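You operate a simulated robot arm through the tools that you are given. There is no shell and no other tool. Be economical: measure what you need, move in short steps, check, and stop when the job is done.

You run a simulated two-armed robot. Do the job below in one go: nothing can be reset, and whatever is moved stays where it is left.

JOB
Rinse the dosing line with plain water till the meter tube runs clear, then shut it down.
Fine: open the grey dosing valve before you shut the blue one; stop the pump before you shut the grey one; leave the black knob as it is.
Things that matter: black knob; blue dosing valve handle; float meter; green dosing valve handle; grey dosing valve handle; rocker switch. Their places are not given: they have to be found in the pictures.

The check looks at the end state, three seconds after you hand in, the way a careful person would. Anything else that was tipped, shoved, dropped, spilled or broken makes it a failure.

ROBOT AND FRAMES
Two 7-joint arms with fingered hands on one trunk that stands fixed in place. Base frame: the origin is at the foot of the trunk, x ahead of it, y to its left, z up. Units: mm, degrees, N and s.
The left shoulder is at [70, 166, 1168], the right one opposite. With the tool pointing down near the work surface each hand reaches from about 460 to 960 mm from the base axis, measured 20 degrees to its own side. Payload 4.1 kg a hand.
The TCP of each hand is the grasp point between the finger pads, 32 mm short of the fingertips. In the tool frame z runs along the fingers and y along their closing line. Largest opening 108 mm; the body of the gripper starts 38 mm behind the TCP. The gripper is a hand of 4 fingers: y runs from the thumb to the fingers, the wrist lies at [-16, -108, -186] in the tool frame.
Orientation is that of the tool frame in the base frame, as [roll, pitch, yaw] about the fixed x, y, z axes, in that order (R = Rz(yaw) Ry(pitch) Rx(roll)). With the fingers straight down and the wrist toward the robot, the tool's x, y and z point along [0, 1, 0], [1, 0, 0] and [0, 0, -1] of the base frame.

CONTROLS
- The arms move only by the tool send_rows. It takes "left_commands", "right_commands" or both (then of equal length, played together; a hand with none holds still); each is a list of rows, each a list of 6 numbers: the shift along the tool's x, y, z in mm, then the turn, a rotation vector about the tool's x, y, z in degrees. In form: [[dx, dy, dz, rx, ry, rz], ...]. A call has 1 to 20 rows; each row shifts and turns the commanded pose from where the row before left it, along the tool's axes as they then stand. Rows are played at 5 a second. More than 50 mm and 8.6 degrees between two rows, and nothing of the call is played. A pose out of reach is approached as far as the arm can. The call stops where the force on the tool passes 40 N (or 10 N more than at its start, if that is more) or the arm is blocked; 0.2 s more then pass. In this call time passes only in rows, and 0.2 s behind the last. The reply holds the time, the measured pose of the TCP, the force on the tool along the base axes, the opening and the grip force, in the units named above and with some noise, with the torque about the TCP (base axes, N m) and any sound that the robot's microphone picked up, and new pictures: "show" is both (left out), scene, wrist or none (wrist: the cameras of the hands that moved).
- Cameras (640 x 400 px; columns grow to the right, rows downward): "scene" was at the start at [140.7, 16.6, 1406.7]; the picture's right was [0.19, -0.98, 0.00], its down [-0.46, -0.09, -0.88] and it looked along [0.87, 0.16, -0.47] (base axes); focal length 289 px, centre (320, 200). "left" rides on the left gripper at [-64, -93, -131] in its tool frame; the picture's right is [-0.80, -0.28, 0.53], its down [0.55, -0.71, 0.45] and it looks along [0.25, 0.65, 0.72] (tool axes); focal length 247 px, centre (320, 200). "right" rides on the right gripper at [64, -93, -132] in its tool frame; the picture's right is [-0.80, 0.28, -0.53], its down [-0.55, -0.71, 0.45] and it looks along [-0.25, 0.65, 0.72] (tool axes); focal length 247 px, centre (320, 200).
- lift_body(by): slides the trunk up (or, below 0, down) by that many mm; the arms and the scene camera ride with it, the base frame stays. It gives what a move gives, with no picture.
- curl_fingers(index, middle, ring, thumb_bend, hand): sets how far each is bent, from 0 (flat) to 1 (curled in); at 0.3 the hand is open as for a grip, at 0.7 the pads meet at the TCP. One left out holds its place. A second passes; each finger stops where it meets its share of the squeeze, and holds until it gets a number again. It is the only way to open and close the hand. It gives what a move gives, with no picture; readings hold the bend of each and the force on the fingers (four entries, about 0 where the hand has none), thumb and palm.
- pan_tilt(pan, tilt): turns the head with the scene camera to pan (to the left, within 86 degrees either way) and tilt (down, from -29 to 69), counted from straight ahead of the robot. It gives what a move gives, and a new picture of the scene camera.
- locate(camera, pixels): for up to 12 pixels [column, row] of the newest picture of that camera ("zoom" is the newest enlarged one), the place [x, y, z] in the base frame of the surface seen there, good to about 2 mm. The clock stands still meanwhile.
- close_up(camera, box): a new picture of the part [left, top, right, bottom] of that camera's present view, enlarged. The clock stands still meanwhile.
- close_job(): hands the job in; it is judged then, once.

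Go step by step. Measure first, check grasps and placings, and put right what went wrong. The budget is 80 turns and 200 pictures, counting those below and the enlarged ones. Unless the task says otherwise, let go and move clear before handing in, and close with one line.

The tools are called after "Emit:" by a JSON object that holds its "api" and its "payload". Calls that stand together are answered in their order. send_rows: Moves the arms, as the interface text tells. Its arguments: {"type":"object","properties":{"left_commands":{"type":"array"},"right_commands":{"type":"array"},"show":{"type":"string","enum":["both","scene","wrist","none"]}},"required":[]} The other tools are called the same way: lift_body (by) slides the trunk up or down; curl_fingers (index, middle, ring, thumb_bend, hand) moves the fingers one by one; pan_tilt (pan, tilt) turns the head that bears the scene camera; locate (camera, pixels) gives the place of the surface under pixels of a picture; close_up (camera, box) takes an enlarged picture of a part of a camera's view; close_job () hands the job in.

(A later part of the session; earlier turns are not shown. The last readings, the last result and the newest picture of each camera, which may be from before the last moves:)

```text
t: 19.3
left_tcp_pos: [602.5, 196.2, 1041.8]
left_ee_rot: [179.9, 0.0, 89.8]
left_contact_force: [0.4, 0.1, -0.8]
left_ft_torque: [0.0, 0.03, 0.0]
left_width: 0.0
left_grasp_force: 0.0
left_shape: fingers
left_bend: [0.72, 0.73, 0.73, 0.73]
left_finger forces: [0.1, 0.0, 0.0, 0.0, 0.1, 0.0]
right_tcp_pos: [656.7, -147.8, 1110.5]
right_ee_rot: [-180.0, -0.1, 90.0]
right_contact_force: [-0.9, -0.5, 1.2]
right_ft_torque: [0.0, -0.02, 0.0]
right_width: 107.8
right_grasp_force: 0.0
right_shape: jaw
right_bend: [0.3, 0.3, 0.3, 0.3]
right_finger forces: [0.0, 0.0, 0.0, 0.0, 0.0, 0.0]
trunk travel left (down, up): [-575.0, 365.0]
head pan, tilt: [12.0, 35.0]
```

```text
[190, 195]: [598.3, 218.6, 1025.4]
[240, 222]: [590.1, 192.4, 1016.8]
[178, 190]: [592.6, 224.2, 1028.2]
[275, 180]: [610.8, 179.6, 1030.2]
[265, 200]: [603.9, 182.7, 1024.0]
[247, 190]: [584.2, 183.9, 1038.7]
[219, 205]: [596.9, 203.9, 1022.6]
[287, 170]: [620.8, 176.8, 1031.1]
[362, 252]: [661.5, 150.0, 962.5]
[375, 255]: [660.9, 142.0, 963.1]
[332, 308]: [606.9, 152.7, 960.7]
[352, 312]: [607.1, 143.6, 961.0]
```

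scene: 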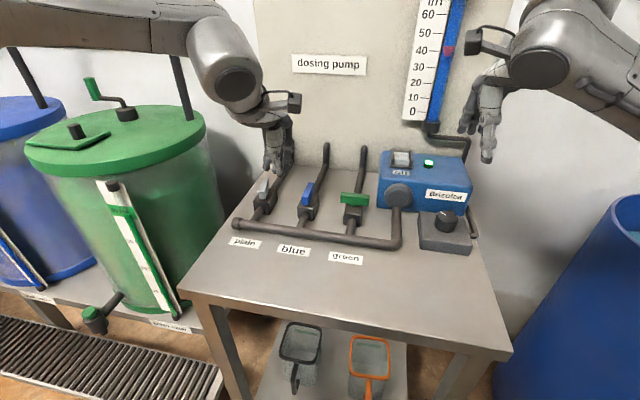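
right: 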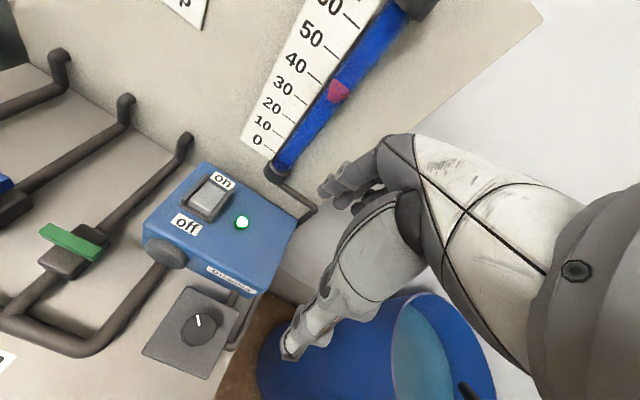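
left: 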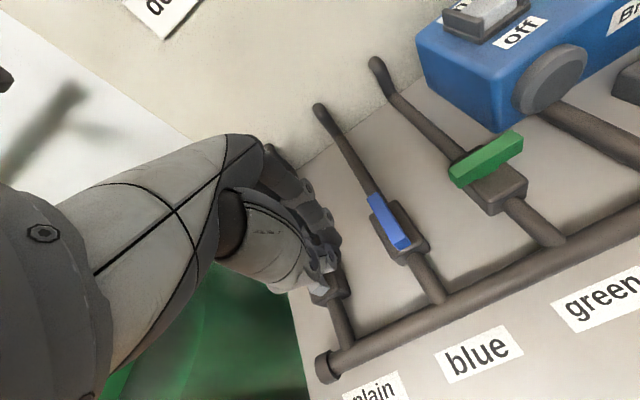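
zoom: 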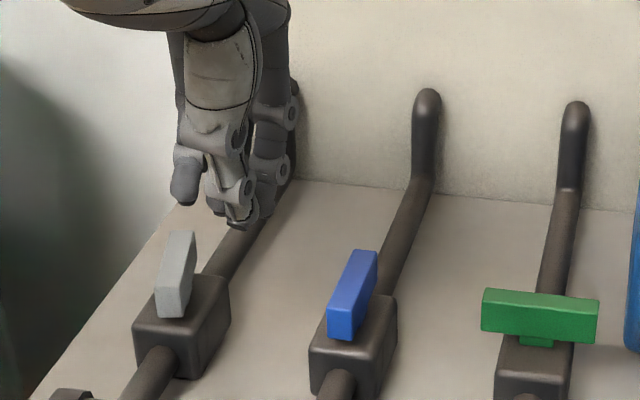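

The finger bundle spans TCP y ±27 and tips sit about 29 mm below the TCP. I'll descend in the gap at y≈196, then push grey's near end toward +y to finish opening it.

Emit:
{"api": "send_rows", "payload": {"left_commands": [[0, 3, 30, 0, 0, 0], [0, 3, 30, 0, 0, 0], [0, 0, 7, 0, 0, 0], [5, 0, 0, 0, 0, 0], [4, 0, 0, 0, 0, 0], [4, 0, 0, 0, 0, 0], [4, 0, 0, 0, 0, 0], [3, 0, 0, 0, 0, 0]], "show": "scene"}}

Emit:
{"api": "close_up", "payload": {"camera": "scene", "box": [220, 140, 348, 220]}}

```text
t: 21.1
left_tcp_pos: [602.4, 220.9, 977.5]
left_ee_rot: [179.9, 0.0, 89.9]
left_contact_force: [-2.9, 1.3, 9.0]
left_ft_torque: [0.25, 0.03, 0.08]
left_width: 0.1
left_grasp_force: 4.4
left_shape: fingers
left_bend: [0.72, 0.73, 0.74, 0.73]
left_finger forces: [0.0, 0.0, 9.1, 0.1, 0.0, 0.0]
left hand out of reach, approached as far as the arm can: row 2
right_tcp_pos: [654.9, -146.9, 1111.5]
right_ee_rot: [-180.0, 0.0, 90.1]
right_contact_force: [1.1, 0.0, 0.1]
right_ft_torque: [0.0, 0.0, -0.03]
right_width: 107.6
right_grasp_force: 0.0
right_shape: jaw
right_bend: [0.3, 0.3, 0.3, 0.3]
right_finger forces: [0.0, 0.0, 0.1, 0.1, 0.1, 0.0]
trunk travel left (down, up): [-575.0, 365.0]
head pan, tilt: [12.0, 35.0]
```

scene: 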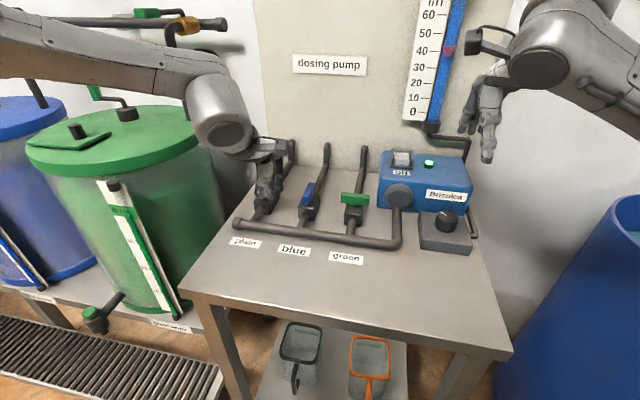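

```text
5.00 times, centred on (284, 180) of scene
```

zoom: 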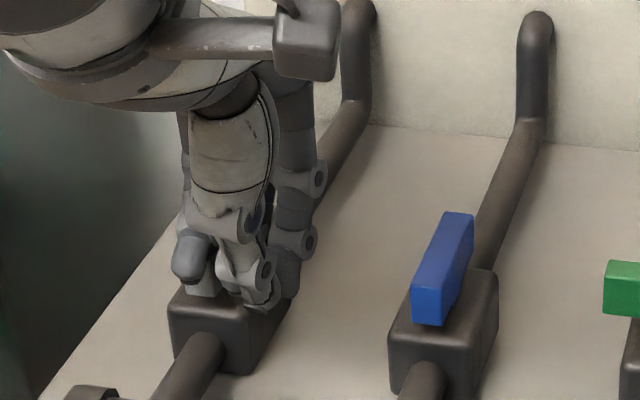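

The ring finger (force 9.1) has landed on top of the grey bar rather than beside it. I'll lift off and push the far end with the lower index side instead, extending the index a bit.

Emit:
{"api": "send_rows", "payload": {"left_commands": [[0, 0, -15, 0, 0, 0], [0, 0, -25, 0, 0, 0]], "show": "none"}}

Emit:
{"api": "curl_fingers", "payload": {"hand": "left", "index": 0.6, "middle": 0.8, "ring": 0.8, "thumb_bend": 0.7}}

Emit:
{"api": "close_up", "payload": {"camera": "scene", "box": [220, 130, 348, 210]}}

Emit:
{"api": "close_up", "payload": {"camera": "left", "box": [230, 160, 422, 280]}}

```text
t: 21.7
left_tcp_pos: [602.5, 219.0, 1017.6]
left_ee_rot: [179.9, 0.0, 89.7]
left_contact_force: [-0.1, -0.8, 1.2]
left_ft_torque: [-0.01, -0.02, 0.0]
left_width: 0.1
left_grasp_force: 0.2
left_shape: fingers
left_bend: [0.72, 0.73, 0.73, 0.73]
left_finger forces: [0.0, 0.1, 0.1, 0.0, 0.0, 0.0]
right_tcp_pos: [655.4, -148.4, 1110.2]
right_ee_rot: [180.0, -0.1, 90.0]
right_contact_force: [0.0, -0.3, -0.4]
right_ft_torque: [0.01, -0.01, 0.04]
right_width: 107.6
right_grasp_force: 0.1
right_shape: jaw
right_bend: [0.3, 0.3, 0.3, 0.3]
right_finger forces: [0.0, 0.0, 0.0, 0.0, 0.0, 0.1]
trunk travel left (down, up): [-575.0, 365.0]
head pan, tilt: [12.0, 35.0]
```

```text
t: 22.7
left_tcp_pos: [603.4, 219.7, 1016.7]
left_ee_rot: [-180.0, 0.0, 89.8]
left_contact_force: [-0.1, 0.0, -0.4]
left_ft_torque: [0.04, -0.03, 0.0]
left_width: 16.4
left_grasp_force: 0.1
left_shape: fingers
left_bend: [0.6, 0.79, 0.8, 0.7]
left_finger forces: [0.1, 0.0, 0.0, 0.0, 0.0, 0.0]
right_tcp_pos: [657.3, -147.9, 1110.0]
right_ee_rot: [179.9, 0.0, 90.0]
right_contact_force: [-0.1, -1.2, 0.7]
right_ft_torque: [0.0, 0.04, 0.02]
right_width: 107.5
right_grasp_force: 0.1
right_shape: jaw
right_bend: [0.3, 0.3, 0.3, 0.3]
right_finger forces: [0.0, 0.1, 0.0, 0.0, 0.1, 0.0]
trunk travel left (down, up): [-575.0, 365.0]
head pan, tilt: [12.0, 35.0]
```

```text
5.00 times, centred on (284, 170) of scene
```

zoom: 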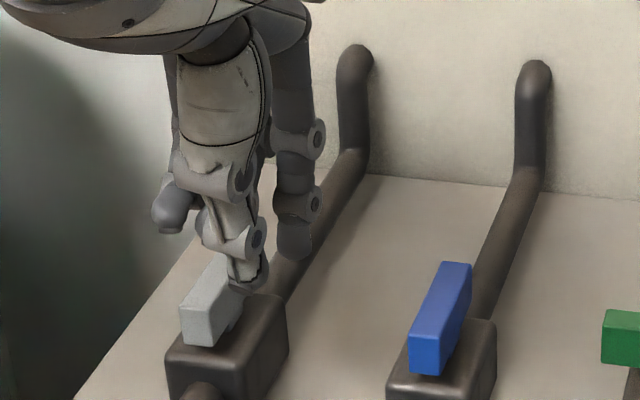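

```text
3.33 times, centred on (326, 220) of left
```

zoom: 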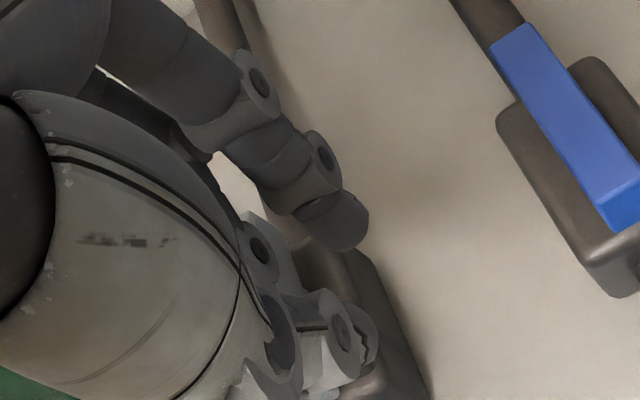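

The index now stands apart as a clean pusher. I'll measure its tip and the grey bar.

Emit:
{"api": "locate", "payload": {"camera": "zoom", "pixels": [[335, 230], [365, 215], [350, 200], [345, 245], [320, 150], [340, 335]]}}

Emit:
{"api": "locate", "payload": {"camera": "scene", "pixels": [[279, 180], [257, 194], [262, 193], [264, 183], [259, 187], [278, 175]]}}

```text
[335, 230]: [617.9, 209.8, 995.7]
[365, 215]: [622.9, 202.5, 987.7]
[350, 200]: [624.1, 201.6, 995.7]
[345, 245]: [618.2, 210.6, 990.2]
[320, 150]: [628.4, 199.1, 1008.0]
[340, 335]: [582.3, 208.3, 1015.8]
```

```text
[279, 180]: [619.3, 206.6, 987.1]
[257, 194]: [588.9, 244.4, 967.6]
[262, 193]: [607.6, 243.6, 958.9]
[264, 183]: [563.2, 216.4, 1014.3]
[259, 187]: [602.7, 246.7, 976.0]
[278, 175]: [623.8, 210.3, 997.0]
```

The index tip is at TCP offset (+20,−12,−35) with its right face at y−18. I'll move to the left of grey's far end, descend, and push −y to bring it in line.

Emit:
{"api": "send_rows", "payload": {"left_commands": [[34, 13, 0, 0, 0, 0], [34, 14, 0, 0, 0, 0], [0, 0, 20, 0, 0, 0], [0, 0, 17, 0, 0, 0]]}}

Emit:
{"api": "close_up", "payload": {"camera": "left", "box": [230, 160, 422, 280]}}

```text
t: 23.7
left_tcp_pos: [630.4, 287.8, 979.2]
left_ee_rot: [-179.9, 0.0, 89.6]
left_contact_force: [-0.6, 0.5, -1.0]
left_ft_torque: [-0.03, -0.02, -0.02]
left_width: 16.2
left_grasp_force: 0.0
left_shape: fingers
left_bend: [0.6, 0.79, 0.8, 0.7]
left_finger forces: [0.1, 0.1, 0.0, 0.0, 0.1, 0.0]
right_tcp_pos: [657.1, -146.7, 1110.4]
right_ee_rot: [-179.9, 0.1, 90.1]
right_contact_force: [-0.4, 0.6, -0.5]
right_ft_torque: [0.0, 0.01, 0.0]
right_width: 107.5
right_grasp_force: 0.0
right_shape: jaw
right_bend: [0.3, 0.3, 0.3, 0.3]
right_finger forces: [0.0, 0.1, 0.1, 0.0, 0.1, 0.1]
trunk travel left (down, up): [-575.0, 365.0]
head pan, tilt: [12.0, 35.0]
```

scene: 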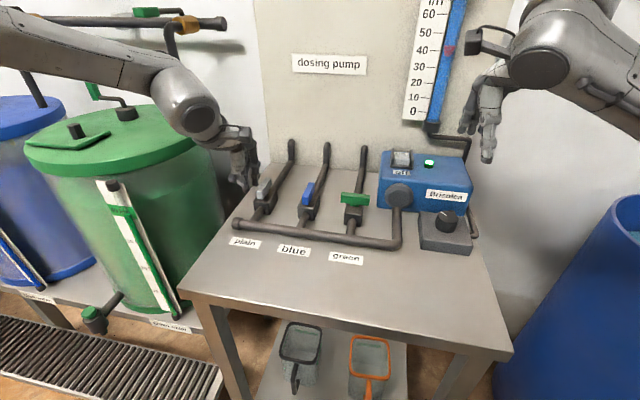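
left: 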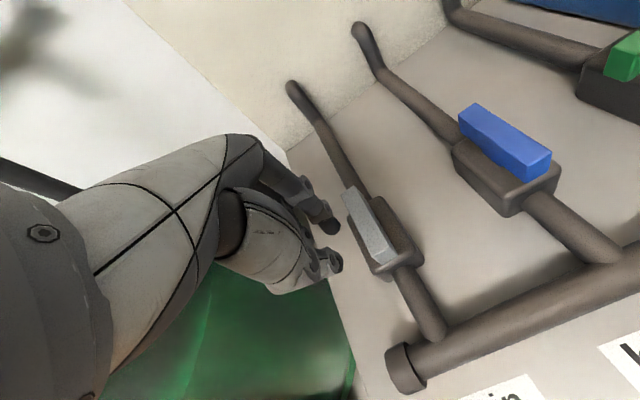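

```text
3.33 times, centred on (326, 220) of left
```

zoom: 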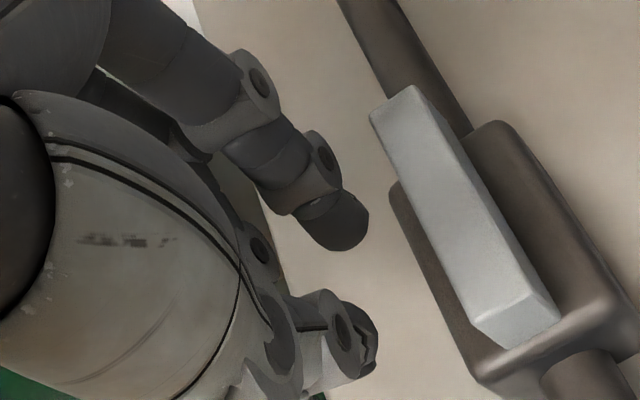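

Emit:
{"api": "locate", "payload": {"camera": "zoom", "pixels": [[374, 118], [412, 90], [475, 322], [555, 300], [395, 195], [495, 128], [345, 235], [365, 215]]}}

Emit:
{"api": "close_up", "payload": {"camera": "scene", "box": [390, 0, 486, 60]}}

```text
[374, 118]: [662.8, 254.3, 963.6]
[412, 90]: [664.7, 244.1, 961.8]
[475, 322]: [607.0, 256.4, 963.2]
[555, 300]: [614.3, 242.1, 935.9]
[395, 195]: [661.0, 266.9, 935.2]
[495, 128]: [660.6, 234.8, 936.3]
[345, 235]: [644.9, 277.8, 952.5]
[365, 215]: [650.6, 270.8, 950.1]
```

```text
6.67 times, centred on (438, 30) of scene
```

zoom: 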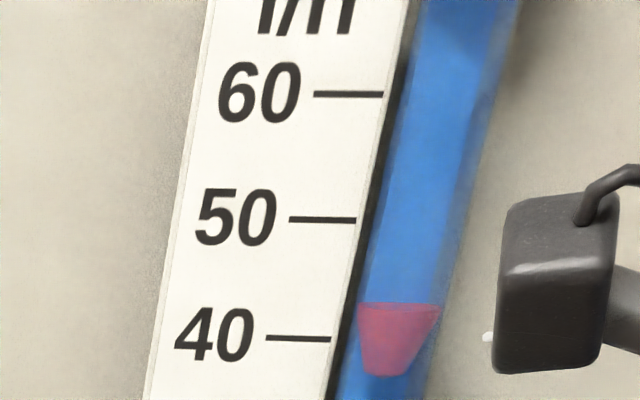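

Grey now runs (663,254)–(607,256), fully along its pipe, and the meter colour is already paling. Blue can now be closed: I'll bring the index to the left of blue's near end.

Emit:
{"api": "send_rows", "payload": {"left_commands": [[0, 0, -20, 0, 0, 0], [0, 0, -20, 0, 0, 0], [-34, -12, 0, 0, 0, 0], [-34, -12, 0, 0, 0, 0], [-32, -12, 0, 0, 0, 0], [0, 0, 20, 0, 0, 0], [0, 0, 18, 0, 0, 0]]}}

Emit:
{"api": "close_up", "payload": {"camera": "left", "box": [230, 160, 422, 280]}}

```text
t: 25.3
left_tcp_pos: [591.7, 188.7, 989.9]
left_ee_rot: [179.9, 0.0, 89.8]
left_contact_force: [0.0, 0.1, -0.3]
left_ft_torque: [-0.03, -0.01, 0.01]
left_width: 16.2
left_grasp_force: 0.0
left_shape: fingers
left_bend: [0.6, 0.79, 0.8, 0.7]
left_finger forces: [0.1, 0.0, 0.1, 0.0, 0.0, 0.0]
left hand out of reach, approached as far as the arm can: row 7
right_tcp_pos: [658.2, -148.4, 1110.6]
right_ee_rot: [180.0, 0.0, 90.0]
right_contact_force: [0.7, 0.4, -0.1]
right_ft_torque: [0.01, 0.0, -0.03]
right_width: 107.4
right_grasp_force: 0.2
right_shape: jaw
right_bend: [0.3, 0.3, 0.3, 0.3]
right_finger forces: [0.1, 0.0, 0.0, 0.0, 0.0, 0.0]
trunk travel left (down, up): [-575.0, 365.0]
head pan, tilt: [12.0, 35.0]
```

scene: 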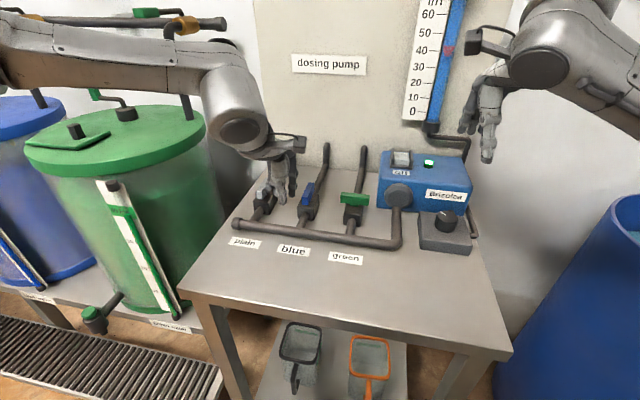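
left: 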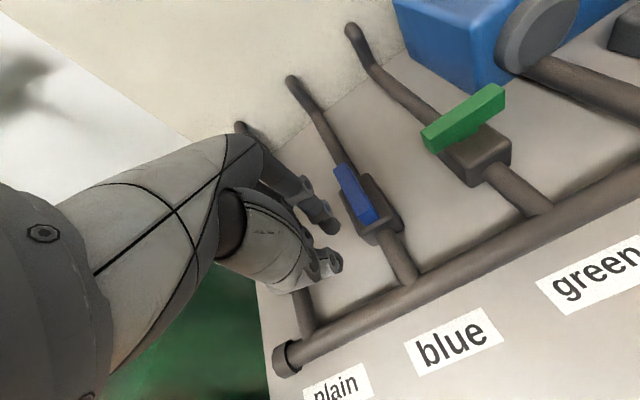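

```text
3.33 times, centred on (326, 220) of left
```

zoom: 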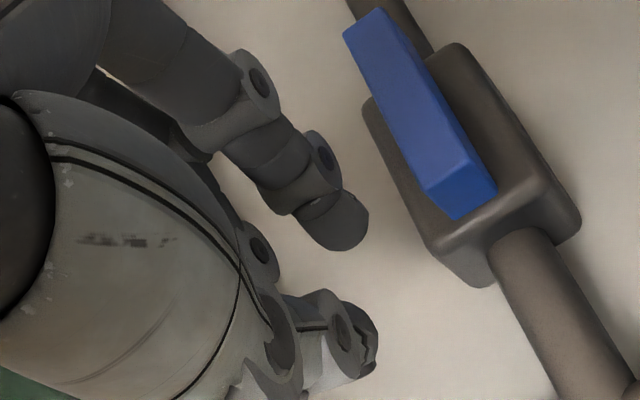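

The arm is at its low limit at z 990. I'll raise the hand 30 mm and drop the trunk 40 mm to give more room.

Emit:
{"api": "send_rows", "payload": {"left_commands": [[0, 0, -15, 0, 0, 0], [0, 0, -15, 0, 0, 0]], "right_commands": [[0, 0, -20, 0, 0, 0], [0, 0, -20, 0, 0, 0]], "show": "none"}}

Emit:
{"api": "lift_body", "payload": {"by": -40}}

```text
t: 25.9
left_tcp_pos: [591.6, 189.4, 1021.1]
left_ee_rot: [179.9, 0.0, 89.6]
left_contact_force: [0.7, 0.1, -0.2]
left_ft_torque: [-0.02, -0.03, -0.03]
left_width: 16.3
left_grasp_force: 0.1
left_shape: fingers
left_bend: [0.6, 0.79, 0.8, 0.7]
left_finger forces: [0.1, 0.0, 0.0, 0.0, 0.0, 0.0]
right_tcp_pos: [657.7, -146.7, 1150.0]
right_ee_rot: [180.0, 0.0, 89.9]
right_contact_force: [-0.4, -0.2, -0.9]
right_ft_torque: [0.0, 0.02, -0.04]
right_width: 107.5
right_grasp_force: 0.2
right_shape: jaw
right_bend: [0.3, 0.3, 0.3, 0.3]
right_finger forces: [0.0, 0.0, 0.0, 0.0, 0.0, 0.0]
trunk travel left (down, up): [-575.0, 365.0]
head pan, tilt: [12.0, 35.0]
```

```text
t: 26.7
left_tcp_pos: [590.5, 189.4, 979.5]
left_ee_rot: [179.8, 0.0, 89.7]
left_contact_force: [-0.4, -0.2, 0.7]
left_ft_torque: [-0.03, 0.0, 0.02]
left_width: 16.2
left_grasp_force: 0.1
left_shape: fingers
left_bend: [0.6, 0.79, 0.8, 0.7]
left_finger forces: [0.1, 0.0, 0.0, 0.0, 0.0, 0.1]
right_tcp_pos: [655.7, -146.5, 1110.6]
right_ee_rot: [-180.0, -0.1, 90.0]
right_contact_force: [-0.2, 0.4, -1.1]
right_ft_torque: [-0.01, -0.01, -0.04]
right_width: 107.5
right_grasp_force: 0.0
right_shape: jaw
right_bend: [0.3, 0.3, 0.3, 0.3]
right_finger forces: [0.0, 0.1, 0.0, 0.1, 0.0, 0.1]
trunk travel left (down, up): [-535.0, 405.0]
head pan, tilt: [12.0, 35.0]
```

At (591,189,980) and free. Pushing −y in small steps for the first ~30° of blue.

Emit:
{"api": "send_rows", "payload": {"left_commands": [[-5, 1, 0, 0, 0, 0], [-5, 1, 0, 0, 0, 0], [-5, 1, 0, 0, 0, 0], [-4, -1, 0, 0, 0, 0], [-4, -1, 0, 0, 0, 0], [-4, -1, 0, 0, 0, 0]]}}

Emit:
{"api": "close_up", "payload": {"camera": "left", "box": [230, 160, 422, 280]}}

```text
t: 28.1
left_tcp_pos: [587.5, 178.3, 980.5]
left_ee_rot: [179.9, 0.1, 89.6]
left_contact_force: [-0.7, 0.2, 0.1]
left_ft_torque: [-0.04, 0.02, 0.03]
left_width: 16.2
left_grasp_force: 0.0
left_shape: fingers
left_bend: [0.6, 0.79, 0.8, 0.7]
left_finger forces: [0.0, 0.1, 0.0, 0.1, 0.1, 0.1]
left hand out of reach, approached as far as the arm can: row 2, 4, 5
right_tcp_pos: [657.6, -146.6, 1109.7]
right_ee_rot: [-180.0, 0.0, 90.1]
right_contact_force: [-0.3, 0.2, -1.0]
right_ft_torque: [-0.02, -0.01, 0.01]
right_width: 107.8
right_grasp_force: 0.1
right_shape: jaw
right_bend: [0.3, 0.3, 0.3, 0.3]
right_finger forces: [0.1, 0.0, 0.0, 0.1, 0.0, 0.1]
trunk travel left (down, up): [-535.0, 405.0]
head pan, tilt: [12.0, 35.0]
```

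scene: 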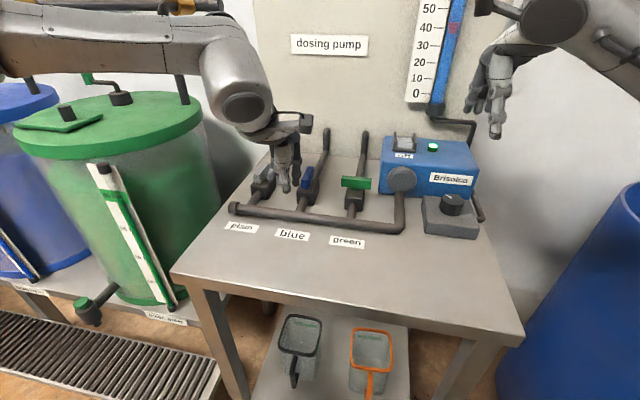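
left: 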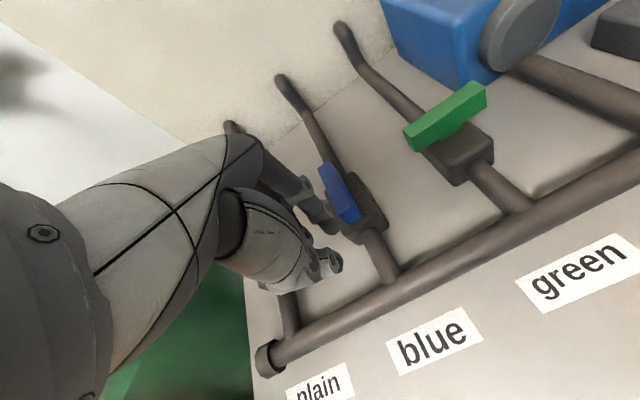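

```text
3.33 times, centred on (326, 220) of left
```

zoom: 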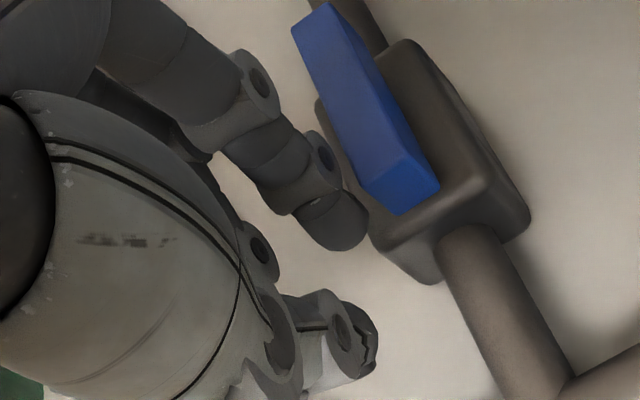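

The arm is again at its inner reach limit (the shoulder is too close to the wrist). Raising the hands and dropping the trunk another 130 mm should give distance.

Emit:
{"api": "send_rows", "payload": {"left_commands": [[10, 0, -45, 0, 0, 0], [0, 0, -45, 0, 0, 0], [0, 0, -40, 0, 0, 0]], "right_commands": [[0, 0, -45, 0, 0, 0], [0, 0, -45, 0, 0, 0], [0, 0, -40, 0, 0, 0]], "show": "none"}}

Emit:
{"api": "lift_body", "payload": {"by": -130}}

Emit:
{"api": "pan_tilt", "payload": {"pan": 15, "tilt": 20}}

```text
t: 28.9
left_tcp_pos: [587.6, 187.8, 1111.3]
left_ee_rot: [179.9, 0.1, 89.7]
left_contact_force: [-0.3, 0.0, 1.0]
left_ft_torque: [-0.04, -0.06, 0.0]
left_width: 16.4
left_grasp_force: 0.0
left_shape: fingers
left_bend: [0.6, 0.79, 0.8, 0.7]
left_finger forces: [0.0, 0.0, 0.0, 0.0, 0.0, 0.1]
right_tcp_pos: [656.2, -147.0, 1242.1]
right_ee_rot: [180.0, 0.1, 89.9]
right_contact_force: [0.2, 0.0, -0.5]
right_ft_torque: [0.0, -0.02, -0.01]
right_width: 107.7
right_grasp_force: 0.0
right_shape: jaw
right_bend: [0.3, 0.3, 0.3, 0.3]
right_finger forces: [0.1, 0.1, 0.0, 0.0, 0.0, 0.0]
trunk travel left (down, up): [-535.0, 405.0]
head pan, tilt: [12.0, 35.0]
```

```text
t: 30.5
left_tcp_pos: [590.4, 185.7, 981.3]
left_ee_rot: [179.8, 0.1, 89.7]
left_contact_force: [-0.5, 0.4, 0.0]
left_ft_torque: [-0.02, 0.02, -0.04]
left_width: 16.3
left_grasp_force: 0.0
left_shape: fingers
left_bend: [0.6, 0.79, 0.8, 0.7]
left_finger forces: [0.0, 0.1, 0.0, 0.0, 0.0, 0.1]
right_tcp_pos: [658.2, -146.2, 1110.1]
right_ee_rot: [180.0, 0.0, 90.0]
right_contact_force: [0.4, 0.7, -0.1]
right_ft_torque: [-0.01, 0.03, 0.0]
right_width: 107.5
right_grasp_force: 0.0
right_shape: jaw
right_bend: [0.3, 0.3, 0.3, 0.3]
right_finger forces: [0.1, 0.1, 0.1, 0.0, 0.0, 0.1]
trunk travel left (down, up): [-405.0, 535.0]
head pan, tilt: [12.0, 35.0]
```

```text
t: 31.3
left_tcp_pos: [590.3, 186.6, 981.9]
left_ee_rot: [180.0, 0.2, 89.7]
left_contact_force: [0.0, 0.3, -0.1]
left_ft_torque: [0.02, -0.02, 0.01]
left_width: 16.0
left_grasp_force: 0.0
left_shape: fingers
left_bend: [0.6, 0.79, 0.8, 0.7]
left_finger forces: [0.0, 0.1, 0.0, 0.0, 0.0, 0.0]
right_tcp_pos: [658.0, -146.7, 1110.5]
right_ee_rot: [-179.9, 0.0, 90.0]
right_contact_force: [0.6, 0.2, 0.0]
right_ft_torque: [0.01, 0.01, -0.03]
right_width: 107.5
right_grasp_force: 0.1
right_shape: jaw
right_bend: [0.3, 0.3, 0.3, 0.3]
right_finger forces: [0.0, 0.0, 0.0, 0.0, 0.1, 0.1]
trunk travel left (down, up): [-405.0, 535.0]
head pan, tilt: [15.0, 20.0]
```

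scene: 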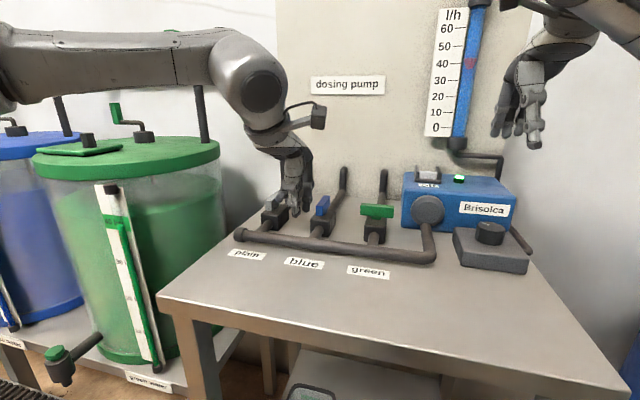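

TCP is (590,187,982) with room on all sides. Repeating the push on blue's near end.

Emit:
{"api": "send_rows", "payload": {"left_commands": [[-6, 2, 1, 0, 0, 0], [-6, 2, 0, 0, 0, 0], [-5, 0, 0, 0, 0, 0], [-4, -1, 0, 0, 0, 0], [-4, -1, 0, 0, 0, 0]], "show": "wrist"}}

Emit:
{"api": "close_up", "payload": {"camera": "left", "box": [230, 160, 422, 280]}}

```text
t: 32.5
left_tcp_pos: [590.9, 182.1, 981.1]
left_ee_rot: [179.9, 0.1, 89.7]
left_contact_force: [0.0, 0.2, -0.1]
left_ft_torque: [0.02, 0.0, 0.01]
left_width: 16.3
left_grasp_force: 0.0
left_shape: fingers
left_bend: [0.6, 0.79, 0.8, 0.7]
left_finger forces: [0.1, 0.0, 0.0, 0.0, 0.1, 0.0]
left hand out of reach, approached as far as the arm can: row 2, 3, 4, 5
right_tcp_pos: [657.8, -147.7, 1110.4]
right_ee_rot: [-180.0, 0.0, 90.0]
right_contact_force: [-1.5, 0.3, -0.5]
right_ft_torque: [-0.01, 0.01, 0.02]
right_width: 107.7
right_grasp_force: 0.1
right_shape: jaw
right_bend: [0.3, 0.3, 0.3, 0.3]
right_finger forces: [0.0, 0.0, 0.0, 0.0, 0.1, 0.0]
trunk travel left (down, up): [-405.0, 535.0]
head pan, tilt: [15.0, 20.0]
```

left: 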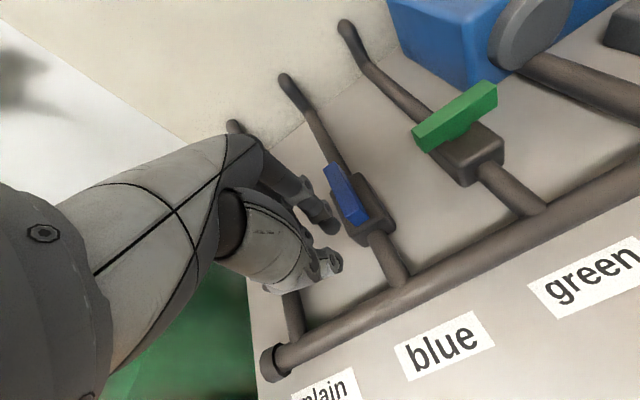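

```text
3.33 times, centred on (326, 220) of left
```

zoom: 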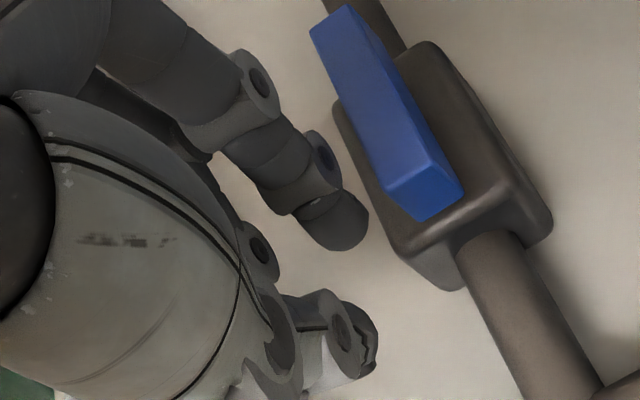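

Still limited at y≈182, so this looks like a wrist-orientation limit. Turning toward smaller yaw hit it before, so I'll raise slightly, turn the yaw the other way (to ~115), and see whether −y motion opens up.

Emit:
{"api": "send_rows", "payload": {"left_commands": [[0, 0, -25, 0, 0, 0], [0, 0, -15, 0, 0, -8], [0, 0, 0, 0, 0, -8], [0, 0, 0, 0, 0, -8], [-10, 0, 0, 0, 0, 0], [-10, 0, 0, 0, 0, 0], [-10, 0, 0, 0, 0, 0]]}}

```text
t: 34.1
left_tcp_pos: [593.3, 214.9, 1023.6]
left_ee_rot: [179.8, 0.3, 101.9]
left_contact_force: [0.2, -0.4, 0.2]
left_ft_torque: [0.0, -0.03, 0.03]
left_width: 16.5
left_grasp_force: 0.0
left_shape: fingers
left_bend: [0.6, 0.79, 0.8, 0.7]
left_finger forces: [0.1, 0.0, 0.0, 0.0, 0.1, 0.0]
left hand out of reach, approached as far as the arm can: row 1, 2, 3, 4, 5, 6, 7
right_tcp_pos: [657.9, -146.9, 1110.2]
right_ee_rot: [-180.0, 0.0, 90.0]
right_contact_force: [0.4, 0.1, 0.3]
right_ft_torque: [-0.01, 0.03, 0.0]
right_width: 107.7
right_grasp_force: 0.0
right_shape: jaw
right_bend: [0.3, 0.3, 0.3, 0.3]
right_finger forces: [0.0, 0.0, 0.1, 0.0, 0.0, 0.0]
trunk travel left (down, up): [-405.0, 535.0]
head pan, tilt: [15.0, 20.0]
```

scene: 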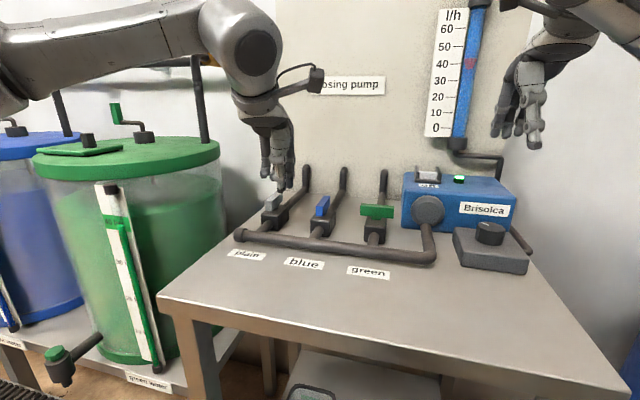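
left: 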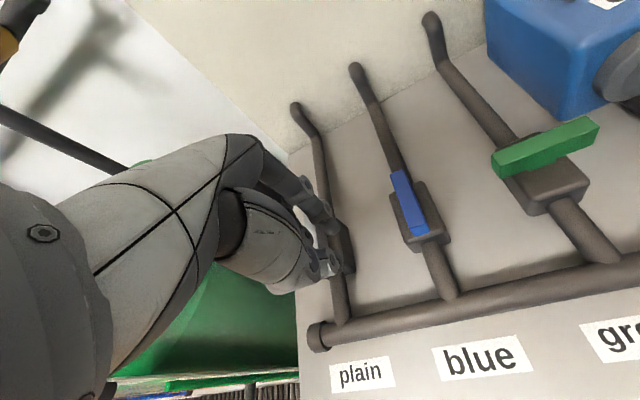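

That was worse: with the trunk this low the limit lies toward larger yaw. I'll turn the other way, to about yaw 60, and test.

Emit:
{"api": "send_rows", "payload": {"left_commands": [[0, 0, 0, 0, 0, 8], [0, 0, 0, 0, 0, 8], [0, 0, 0, 0, 0, 8], [0, 0, 0, 0, 0, 8], [0, 0, 0, 0, 0, 8], [-8, -8, 0, 0, 0, 0], [-8, -8, 0, 0, 0, 0], [-8, -4, 0, 0, 0, 0]]}}

```text
t: 35.9
left_tcp_pos: [562.2, 196.4, 1023.7]
left_ee_rot: [179.6, 0.2, 61.9]
left_contact_force: [0.0, -0.1, 0.2]
left_ft_torque: [0.01, -0.05, 0.02]
left_width: 16.0
left_grasp_force: 0.0
left_shape: fingers
left_bend: [0.6, 0.79, 0.8, 0.7]
left_finger forces: [0.0, 0.1, 0.1, 0.0, 0.0, 0.1]
left hand out of reach, approached as far as the arm can: row 5
right_tcp_pos: [657.0, -148.5, 1109.8]
right_ee_rot: [180.0, 0.0, 90.0]
right_contact_force: [-0.3, 0.4, 0.8]
right_ft_torque: [-0.03, 0.02, -0.04]
right_width: 107.7
right_grasp_force: 0.0
right_shape: jaw
right_bend: [0.3, 0.3, 0.3, 0.3]
right_finger forces: [0.1, 0.0, 0.0, 0.0, 0.1, 0.1]
trunk travel left (down, up): [-405.0, 535.0]
head pan, tilt: [15.0, 20.0]
```

scene: 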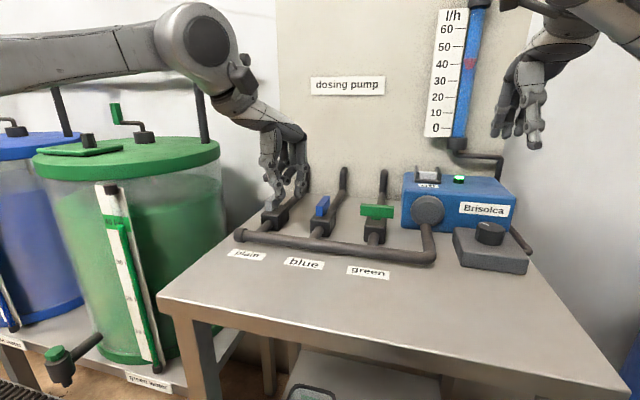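
left: 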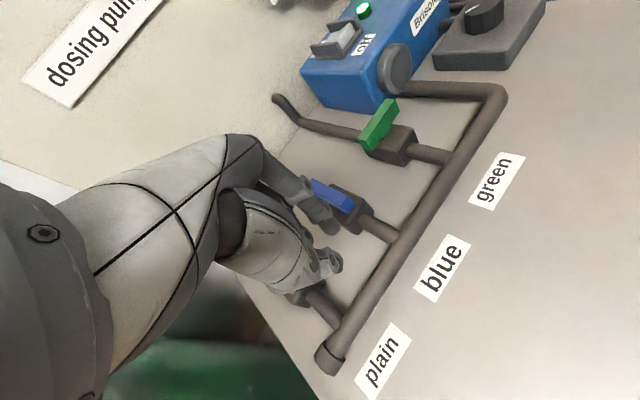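

At yaw 62 the arm moves freely with the trunk low. The index tip should now sit at about TCP+(12,−20); I'll place it left of blue's near end and descend.

Emit:
{"api": "send_rows", "payload": {"left_commands": [[7.6, 18.5, 0, 0, 0, 0], [7.6, 18.5, 0, 0, 0, 0], [0, 0, 12, 0, 0, 0]], "show": "wrist"}}

Emit:
{"api": "close_up", "payload": {"camera": "left", "box": [230, 160, 422, 280]}}

Emit:
{"api": "locate", "payload": {"camera": "left", "pixels": [[333, 230], [337, 225], [330, 220], [336, 262]]}}

```text
t: 36.7
left_tcp_pos: [603.1, 194.0, 1010.3]
left_ee_rot: [179.7, 0.0, 61.9]
left_contact_force: [0.1, -0.2, 0.4]
left_ft_torque: [0.02, -0.03, 0.0]
left_width: 16.3
left_grasp_force: 0.1
left_shape: fingers
left_bend: [0.6, 0.79, 0.8, 0.7]
left_finger forces: [0.0, 0.0, 0.1, 0.1, 0.0, 0.1]
right_tcp_pos: [656.1, -146.1, 1110.4]
right_ee_rot: [-180.0, 0.0, 90.1]
right_contact_force: [0.1, 0.5, 0.9]
right_ft_torque: [-0.02, 0.01, -0.01]
right_width: 107.5
right_grasp_force: 0.1
right_shape: jaw
right_bend: [0.3, 0.3, 0.3, 0.3]
right_finger forces: [0.1, 0.0, 0.0, 0.0, 0.0, 0.0]
trunk travel left (down, up): [-405.0, 535.0]
head pan, tilt: [15.0, 20.0]
```

left: 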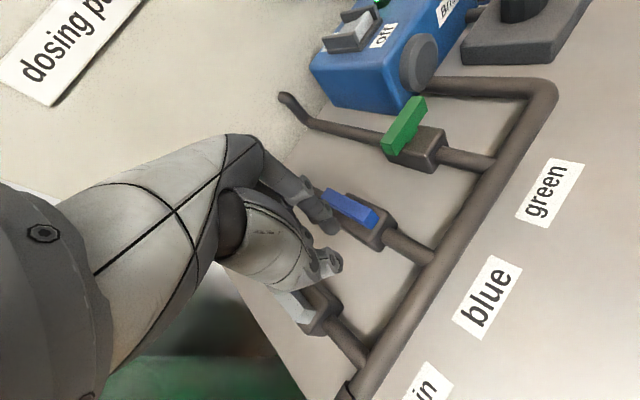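

```text
3.33 times, centred on (326, 220) of left
```

zoom: 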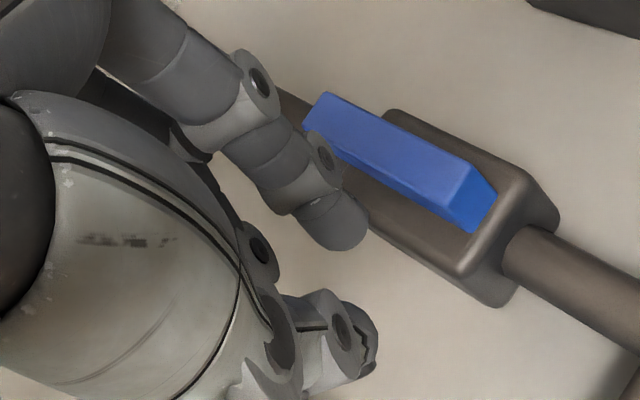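

```text
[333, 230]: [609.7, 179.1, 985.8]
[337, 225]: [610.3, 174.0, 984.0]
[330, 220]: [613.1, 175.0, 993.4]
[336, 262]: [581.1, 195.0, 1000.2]
```

Index tip is at (612,177), blue's left face at y≈155, and the thumb tip is clear at (581,195). I'll descend and push to about 30°.

Emit:
{"api": "send_rows", "payload": {"left_commands": [[0, 0, 15, 0, 0, 0], [0, 0, 14, 0, 0, 0], [-6, 2.6, 0, 0, 0, 0], [-6, 2.6, 0, 0, 0, 0], [-4.4, 0.9, 0, 0, 0, 0], [-4.4, 0.9, 0, 0, 0, 0], [-4.4, 0.9, 0, 0, 0, 0]], "show": "wrist"}}

Emit:
{"api": "close_up", "payload": {"camera": "left", "box": [230, 160, 422, 280]}}

```text
t: 38.3
left_tcp_pos: [596.3, 167.3, 981.5]
left_ee_rot: [179.7, 0.1, 61.9]
left_contact_force: [-0.8, 1.4, 1.0]
left_ft_torque: [0.05, 0.01, -0.01]
left_width: 13.9
left_grasp_force: 1.0
left_shape: fingers
left_bend: [0.62, 0.79, 0.8, 0.7]
left_finger forces: [2.1, 0.0, 0.1, 0.0, 0.0, 0.1]
right_tcp_pos: [657.7, -146.8, 1109.4]
right_ee_rot: [180.0, 0.1, 90.0]
right_contact_force: [0.3, 0.5, -0.5]
right_ft_torque: [0.0, 0.02, -0.02]
right_width: 107.6
right_grasp_force: 0.0
right_shape: jaw
right_bend: [0.3, 0.3, 0.3, 0.3]
right_finger forces: [0.1, 0.0, 0.0, 0.1, 0.0, 0.0]
trunk travel left (down, up): [-405.0, 535.0]
head pan, tilt: [15.0, 20.0]
```

left: 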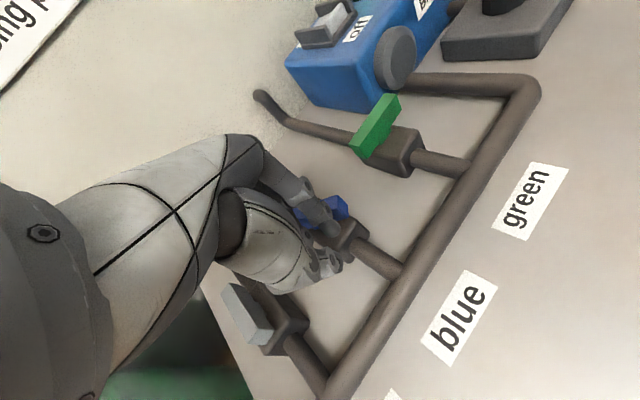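

```text
3.33 times, centred on (326, 220) of left
```

zoom: 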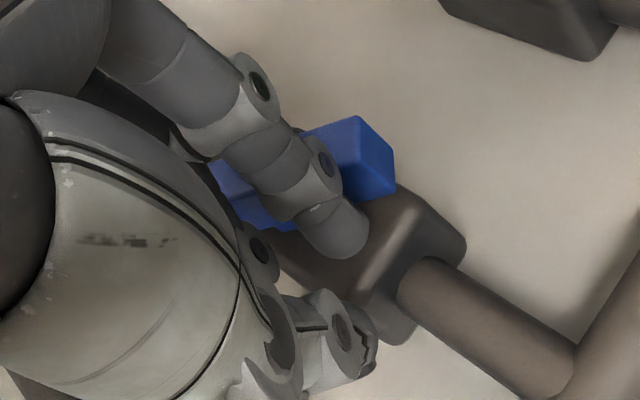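

Blue is turning under the index with only ~2 N. Continuing round the arc to crosswise.

Emit:
{"api": "send_rows", "payload": {"left_commands": [[-3.4, 2.9, 0, 0, 0, 0], [-3.4, 2.9, 0, 0, 0, 0], [-3.4, 2.9, 0, 0, 0, 0], [-1.5, 4.2, 0, 0, 0, 0], [-1.5, 4.2, 0, 0, 0, 0], [-1.5, 4.2, 0, 0, 0, 0]], "show": "wrist"}}

Emit:
{"api": "close_up", "payload": {"camera": "left", "box": [230, 160, 422, 280]}}

Emit:
{"api": "close_up", "payload": {"camera": "scene", "box": [240, 160, 400, 260]}}

```text
t: 39.7
left_tcp_pos: [599.6, 156.7, 981.7]
left_ee_rot: [179.7, 0.2, 62.0]
left_contact_force: [-0.4, 0.2, 1.2]
left_ft_torque: [-0.02, 0.01, 0.01]
left_width: 14.4
left_grasp_force: 0.9
left_shape: fingers
left_bend: [0.61, 0.79, 0.8, 0.7]
left_finger forces: [1.3, 0.0, 0.0, 0.0, 0.1, 0.0]
left hand out of reach, approached as far as the arm can: row 4, 5, 6
right_tcp_pos: [657.6, -147.3, 1110.3]
right_ee_rot: [-180.0, 0.0, 90.1]
right_contact_force: [0.7, -0.5, 0.5]
right_ft_torque: [-0.01, 0.0, -0.01]
right_width: 107.6
right_grasp_force: 0.1
right_shape: jaw
right_bend: [0.3, 0.3, 0.3, 0.3]
right_finger forces: [0.1, 0.0, 0.0, 0.0, 0.0, 0.0]
trunk travel left (down, up): [-405.0, 535.0]
head pan, tilt: [15.0, 20.0]
```

left: 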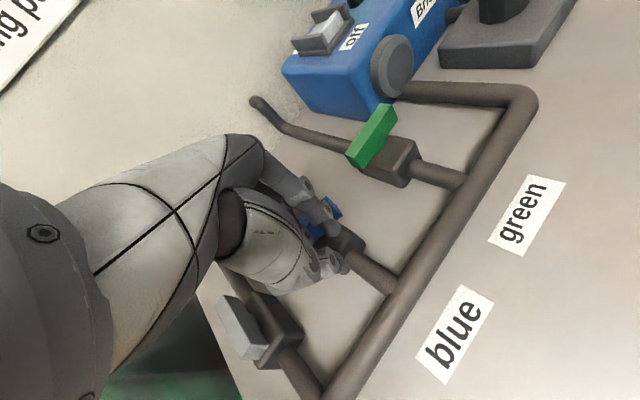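

```text
3.33 times, centred on (326, 220) of left
```

zoom: 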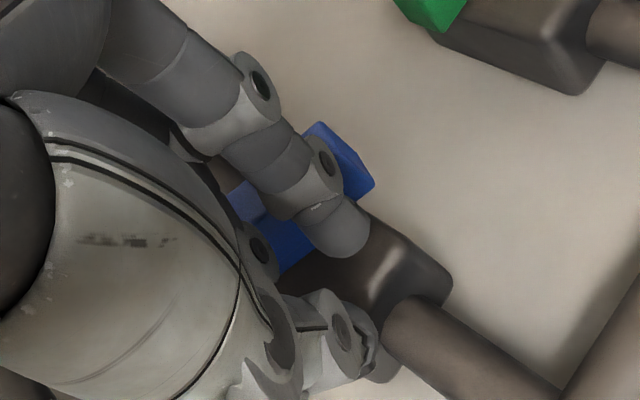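

```text
4.00 times, centred on (320, 210) of scene
```

zoom: 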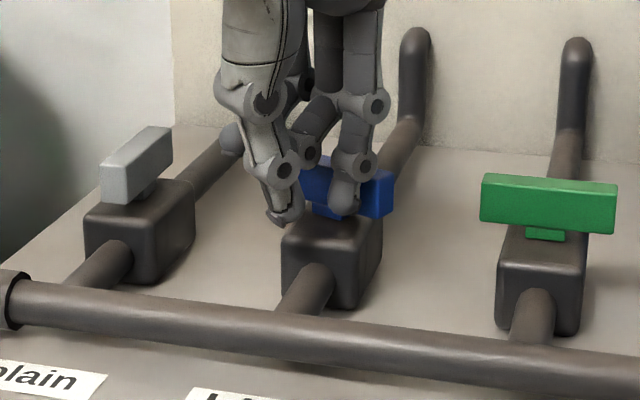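

Blue is at roughly 60°, and the arm's limit is reached at this yaw. I'll turn the hand 16° further clockwise and push the rest mainly in +x.

Emit:
{"api": "send_rows", "payload": {"left_commands": [[0, 0, 0, 0, 0, 8], [0, 0, 0, 0, 0, 8], [1.1, 3.6, 0, 0, 0, 0], [1.1, 3.6, 0, 0, 0, 0], [1.1, 3.6, 0, 0, 0, 0], [0.6, 4.5, 0, 0, 0, 0], [0.5, 4.5, 0, 0, 0, 0]], "show": "wrist"}}

Emit:
{"api": "close_up", "payload": {"camera": "left", "box": [230, 160, 422, 280]}}

Emit:
{"api": "close_up", "payload": {"camera": "scene", "box": [240, 160, 400, 260]}}

```text
t: 41.3
left_tcp_pos: [540.9, 103.1, 966.4]
left_ee_rot: [179.5, 0.1, 46.1]
left_contact_force: [-0.1, -0.4, -0.8]
left_ft_torque: [-0.03, 0.02, 0.0]
left_width: 17.0
left_grasp_force: 0.1
left_shape: fingers
left_bend: [0.6, 0.79, 0.8, 0.7]
left_finger forces: [0.1, 0.0, 0.0, 0.0, 0.0, 0.0]
left hand out of reach, approached as far as the arm can: row 1, 2, 3, 4, 5, 6, 7
right_tcp_pos: [658.1, -146.8, 1110.4]
right_ee_rot: [180.0, 0.1, 90.0]
right_contact_force: [-0.3, -0.2, 0.4]
right_ft_torque: [0.02, -0.02, -0.01]
right_width: 107.6
right_grasp_force: 0.0
right_shape: jaw
right_bend: [0.3, 0.3, 0.3, 0.3]
right_finger forces: [0.1, 0.0, 0.1, 0.0, 0.0, 0.0]
trunk travel left (down, up): [-405.0, 535.0]
head pan, tilt: [15.0, 20.0]
```

left: 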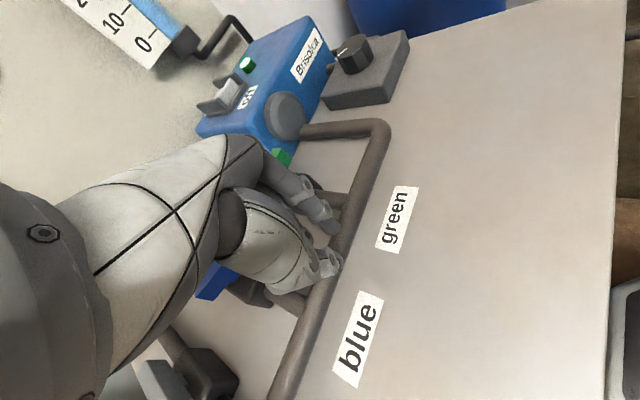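

```text
3.33 times, centred on (326, 220) of left
```

zoom: 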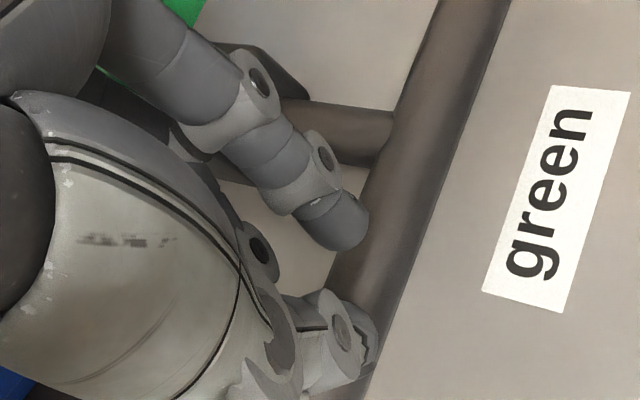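

```text
4.00 times, centred on (320, 210) of scene
```

zoom: 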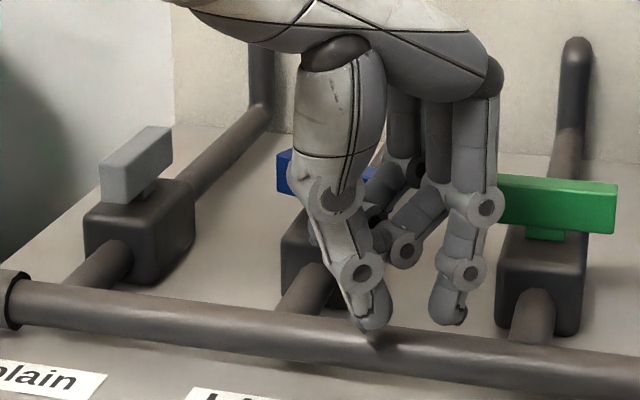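

The arm limit flung the hand to (541,103,966), though with no contact force. The left arm is too folded for this spot, so I'll retract it and finish with the right arm, which reaches here more stretched out. First, straight up.

Emit:
{"api": "send_rows", "payload": {"left_commands": [[0, 0, -20, 0, 0, 0], [0, 0, -40, 0, 0, 0], [0, 0, -45, 0, 0, 0], [0, 0, -45, 0, 0, 0], [0, 0, -45, 0, 0, 0]], "show": "scene"}}

Emit:
{"api": "close_up", "payload": {"camera": "scene", "box": [240, 160, 400, 260]}}

```text
t: 42.5
left_tcp_pos: [475.1, 126.6, 1129.8]
left_ee_rot: [179.5, 0.1, 46.1]
left_contact_force: [-0.7, -0.8, 0.3]
left_ft_torque: [0.02, 0.0, -0.02]
left_width: 16.1
left_grasp_force: 0.1
left_shape: fingers
left_bend: [0.6, 0.79, 0.8, 0.7]
left_finger forces: [0.0, 0.0, 0.0, 0.0, 0.0, 0.0]
left hand out of reach, approached as far as the arm can: row 1, 2, 3, 4, 5
right_tcp_pos: [656.2, -148.4, 1111.8]
right_ee_rot: [-179.9, 0.0, 89.9]
right_contact_force: [0.6, -0.1, 0.4]
right_ft_torque: [-0.03, 0.02, 0.0]
right_width: 107.8
right_grasp_force: 0.1
right_shape: jaw
right_bend: [0.3, 0.3, 0.3, 0.3]
right_finger forces: [0.0, 0.1, 0.0, 0.1, 0.1, 0.0]
trunk travel left (down, up): [-405.0, 535.0]
head pan, tilt: [15.0, 20.0]
```

scene: 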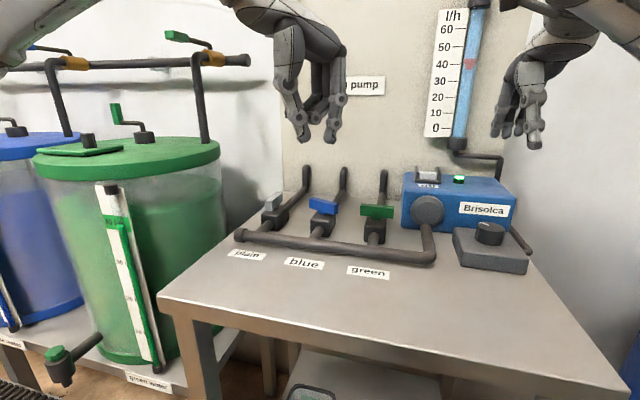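

```text
4.00 times, centred on (320, 210) of scene
```

zoom: 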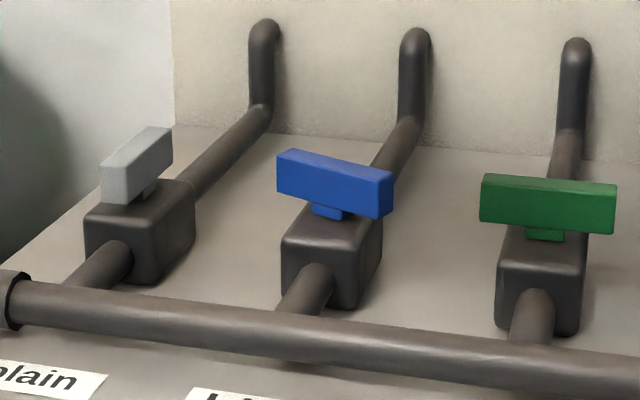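

Blue is now nearly crosswise, and the meter tube is getting much paler. I'll measure all three handles and clear the left hand to its own side.

Emit:
{"api": "locate", "payload": {"camera": "zoom", "pixels": [[292, 151], [390, 174], [280, 160], [378, 186], [484, 180], [612, 187], [165, 130], [104, 165]]}}

Emit:
{"api": "send_rows", "payload": {"left_commands": [[30, -15, 0, 0, 0, 0], [30, -15, 0, 0, 0, 0], [30, -15, 0, 0, 0, 0], [30, -15, 0, 0, 0, 0], [20, -10, 0, 0, 0, 0]], "show": "scene"}}

```text
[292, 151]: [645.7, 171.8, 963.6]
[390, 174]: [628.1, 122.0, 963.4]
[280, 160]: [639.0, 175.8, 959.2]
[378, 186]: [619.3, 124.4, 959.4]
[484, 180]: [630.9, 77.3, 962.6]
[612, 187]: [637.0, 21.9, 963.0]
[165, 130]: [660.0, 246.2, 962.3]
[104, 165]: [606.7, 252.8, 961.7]
```

```text
t: 43.7
left_tcp_pos: [451.3, 176.6, 1124.2]
left_ee_rot: [179.7, 0.1, 46.2]
left_contact_force: [-0.6, -0.7, 0.2]
left_ft_torque: [0.01, 0.01, 0.0]
left_width: 16.6
left_grasp_force: 0.0
left_shape: fingers
left_bend: [0.6, 0.79, 0.8, 0.7]
left_finger forces: [0.0, 0.0, 0.0, 0.1, 0.0, 0.1]
left hand out of reach, approached as far as the arm can: row 1, 2, 3, 4, 5
right_tcp_pos: [657.0, -147.7, 1110.3]
right_ee_rot: [180.0, 0.0, 90.1]
right_contact_force: [-0.2, 0.2, 0.1]
right_ft_torque: [0.02, 0.02, -0.01]
right_width: 107.4
right_grasp_force: 0.1
right_shape: jaw
right_bend: [0.3, 0.3, 0.3, 0.3]
right_finger forces: [0.0, 0.0, 0.0, 0.0, 0.0, 0.0]
trunk travel left (down, up): [-405.0, 535.0]
head pan, tilt: [15.0, 20.0]
```

scene: 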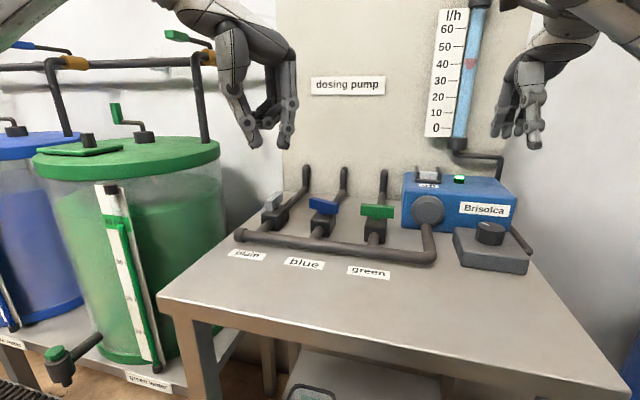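

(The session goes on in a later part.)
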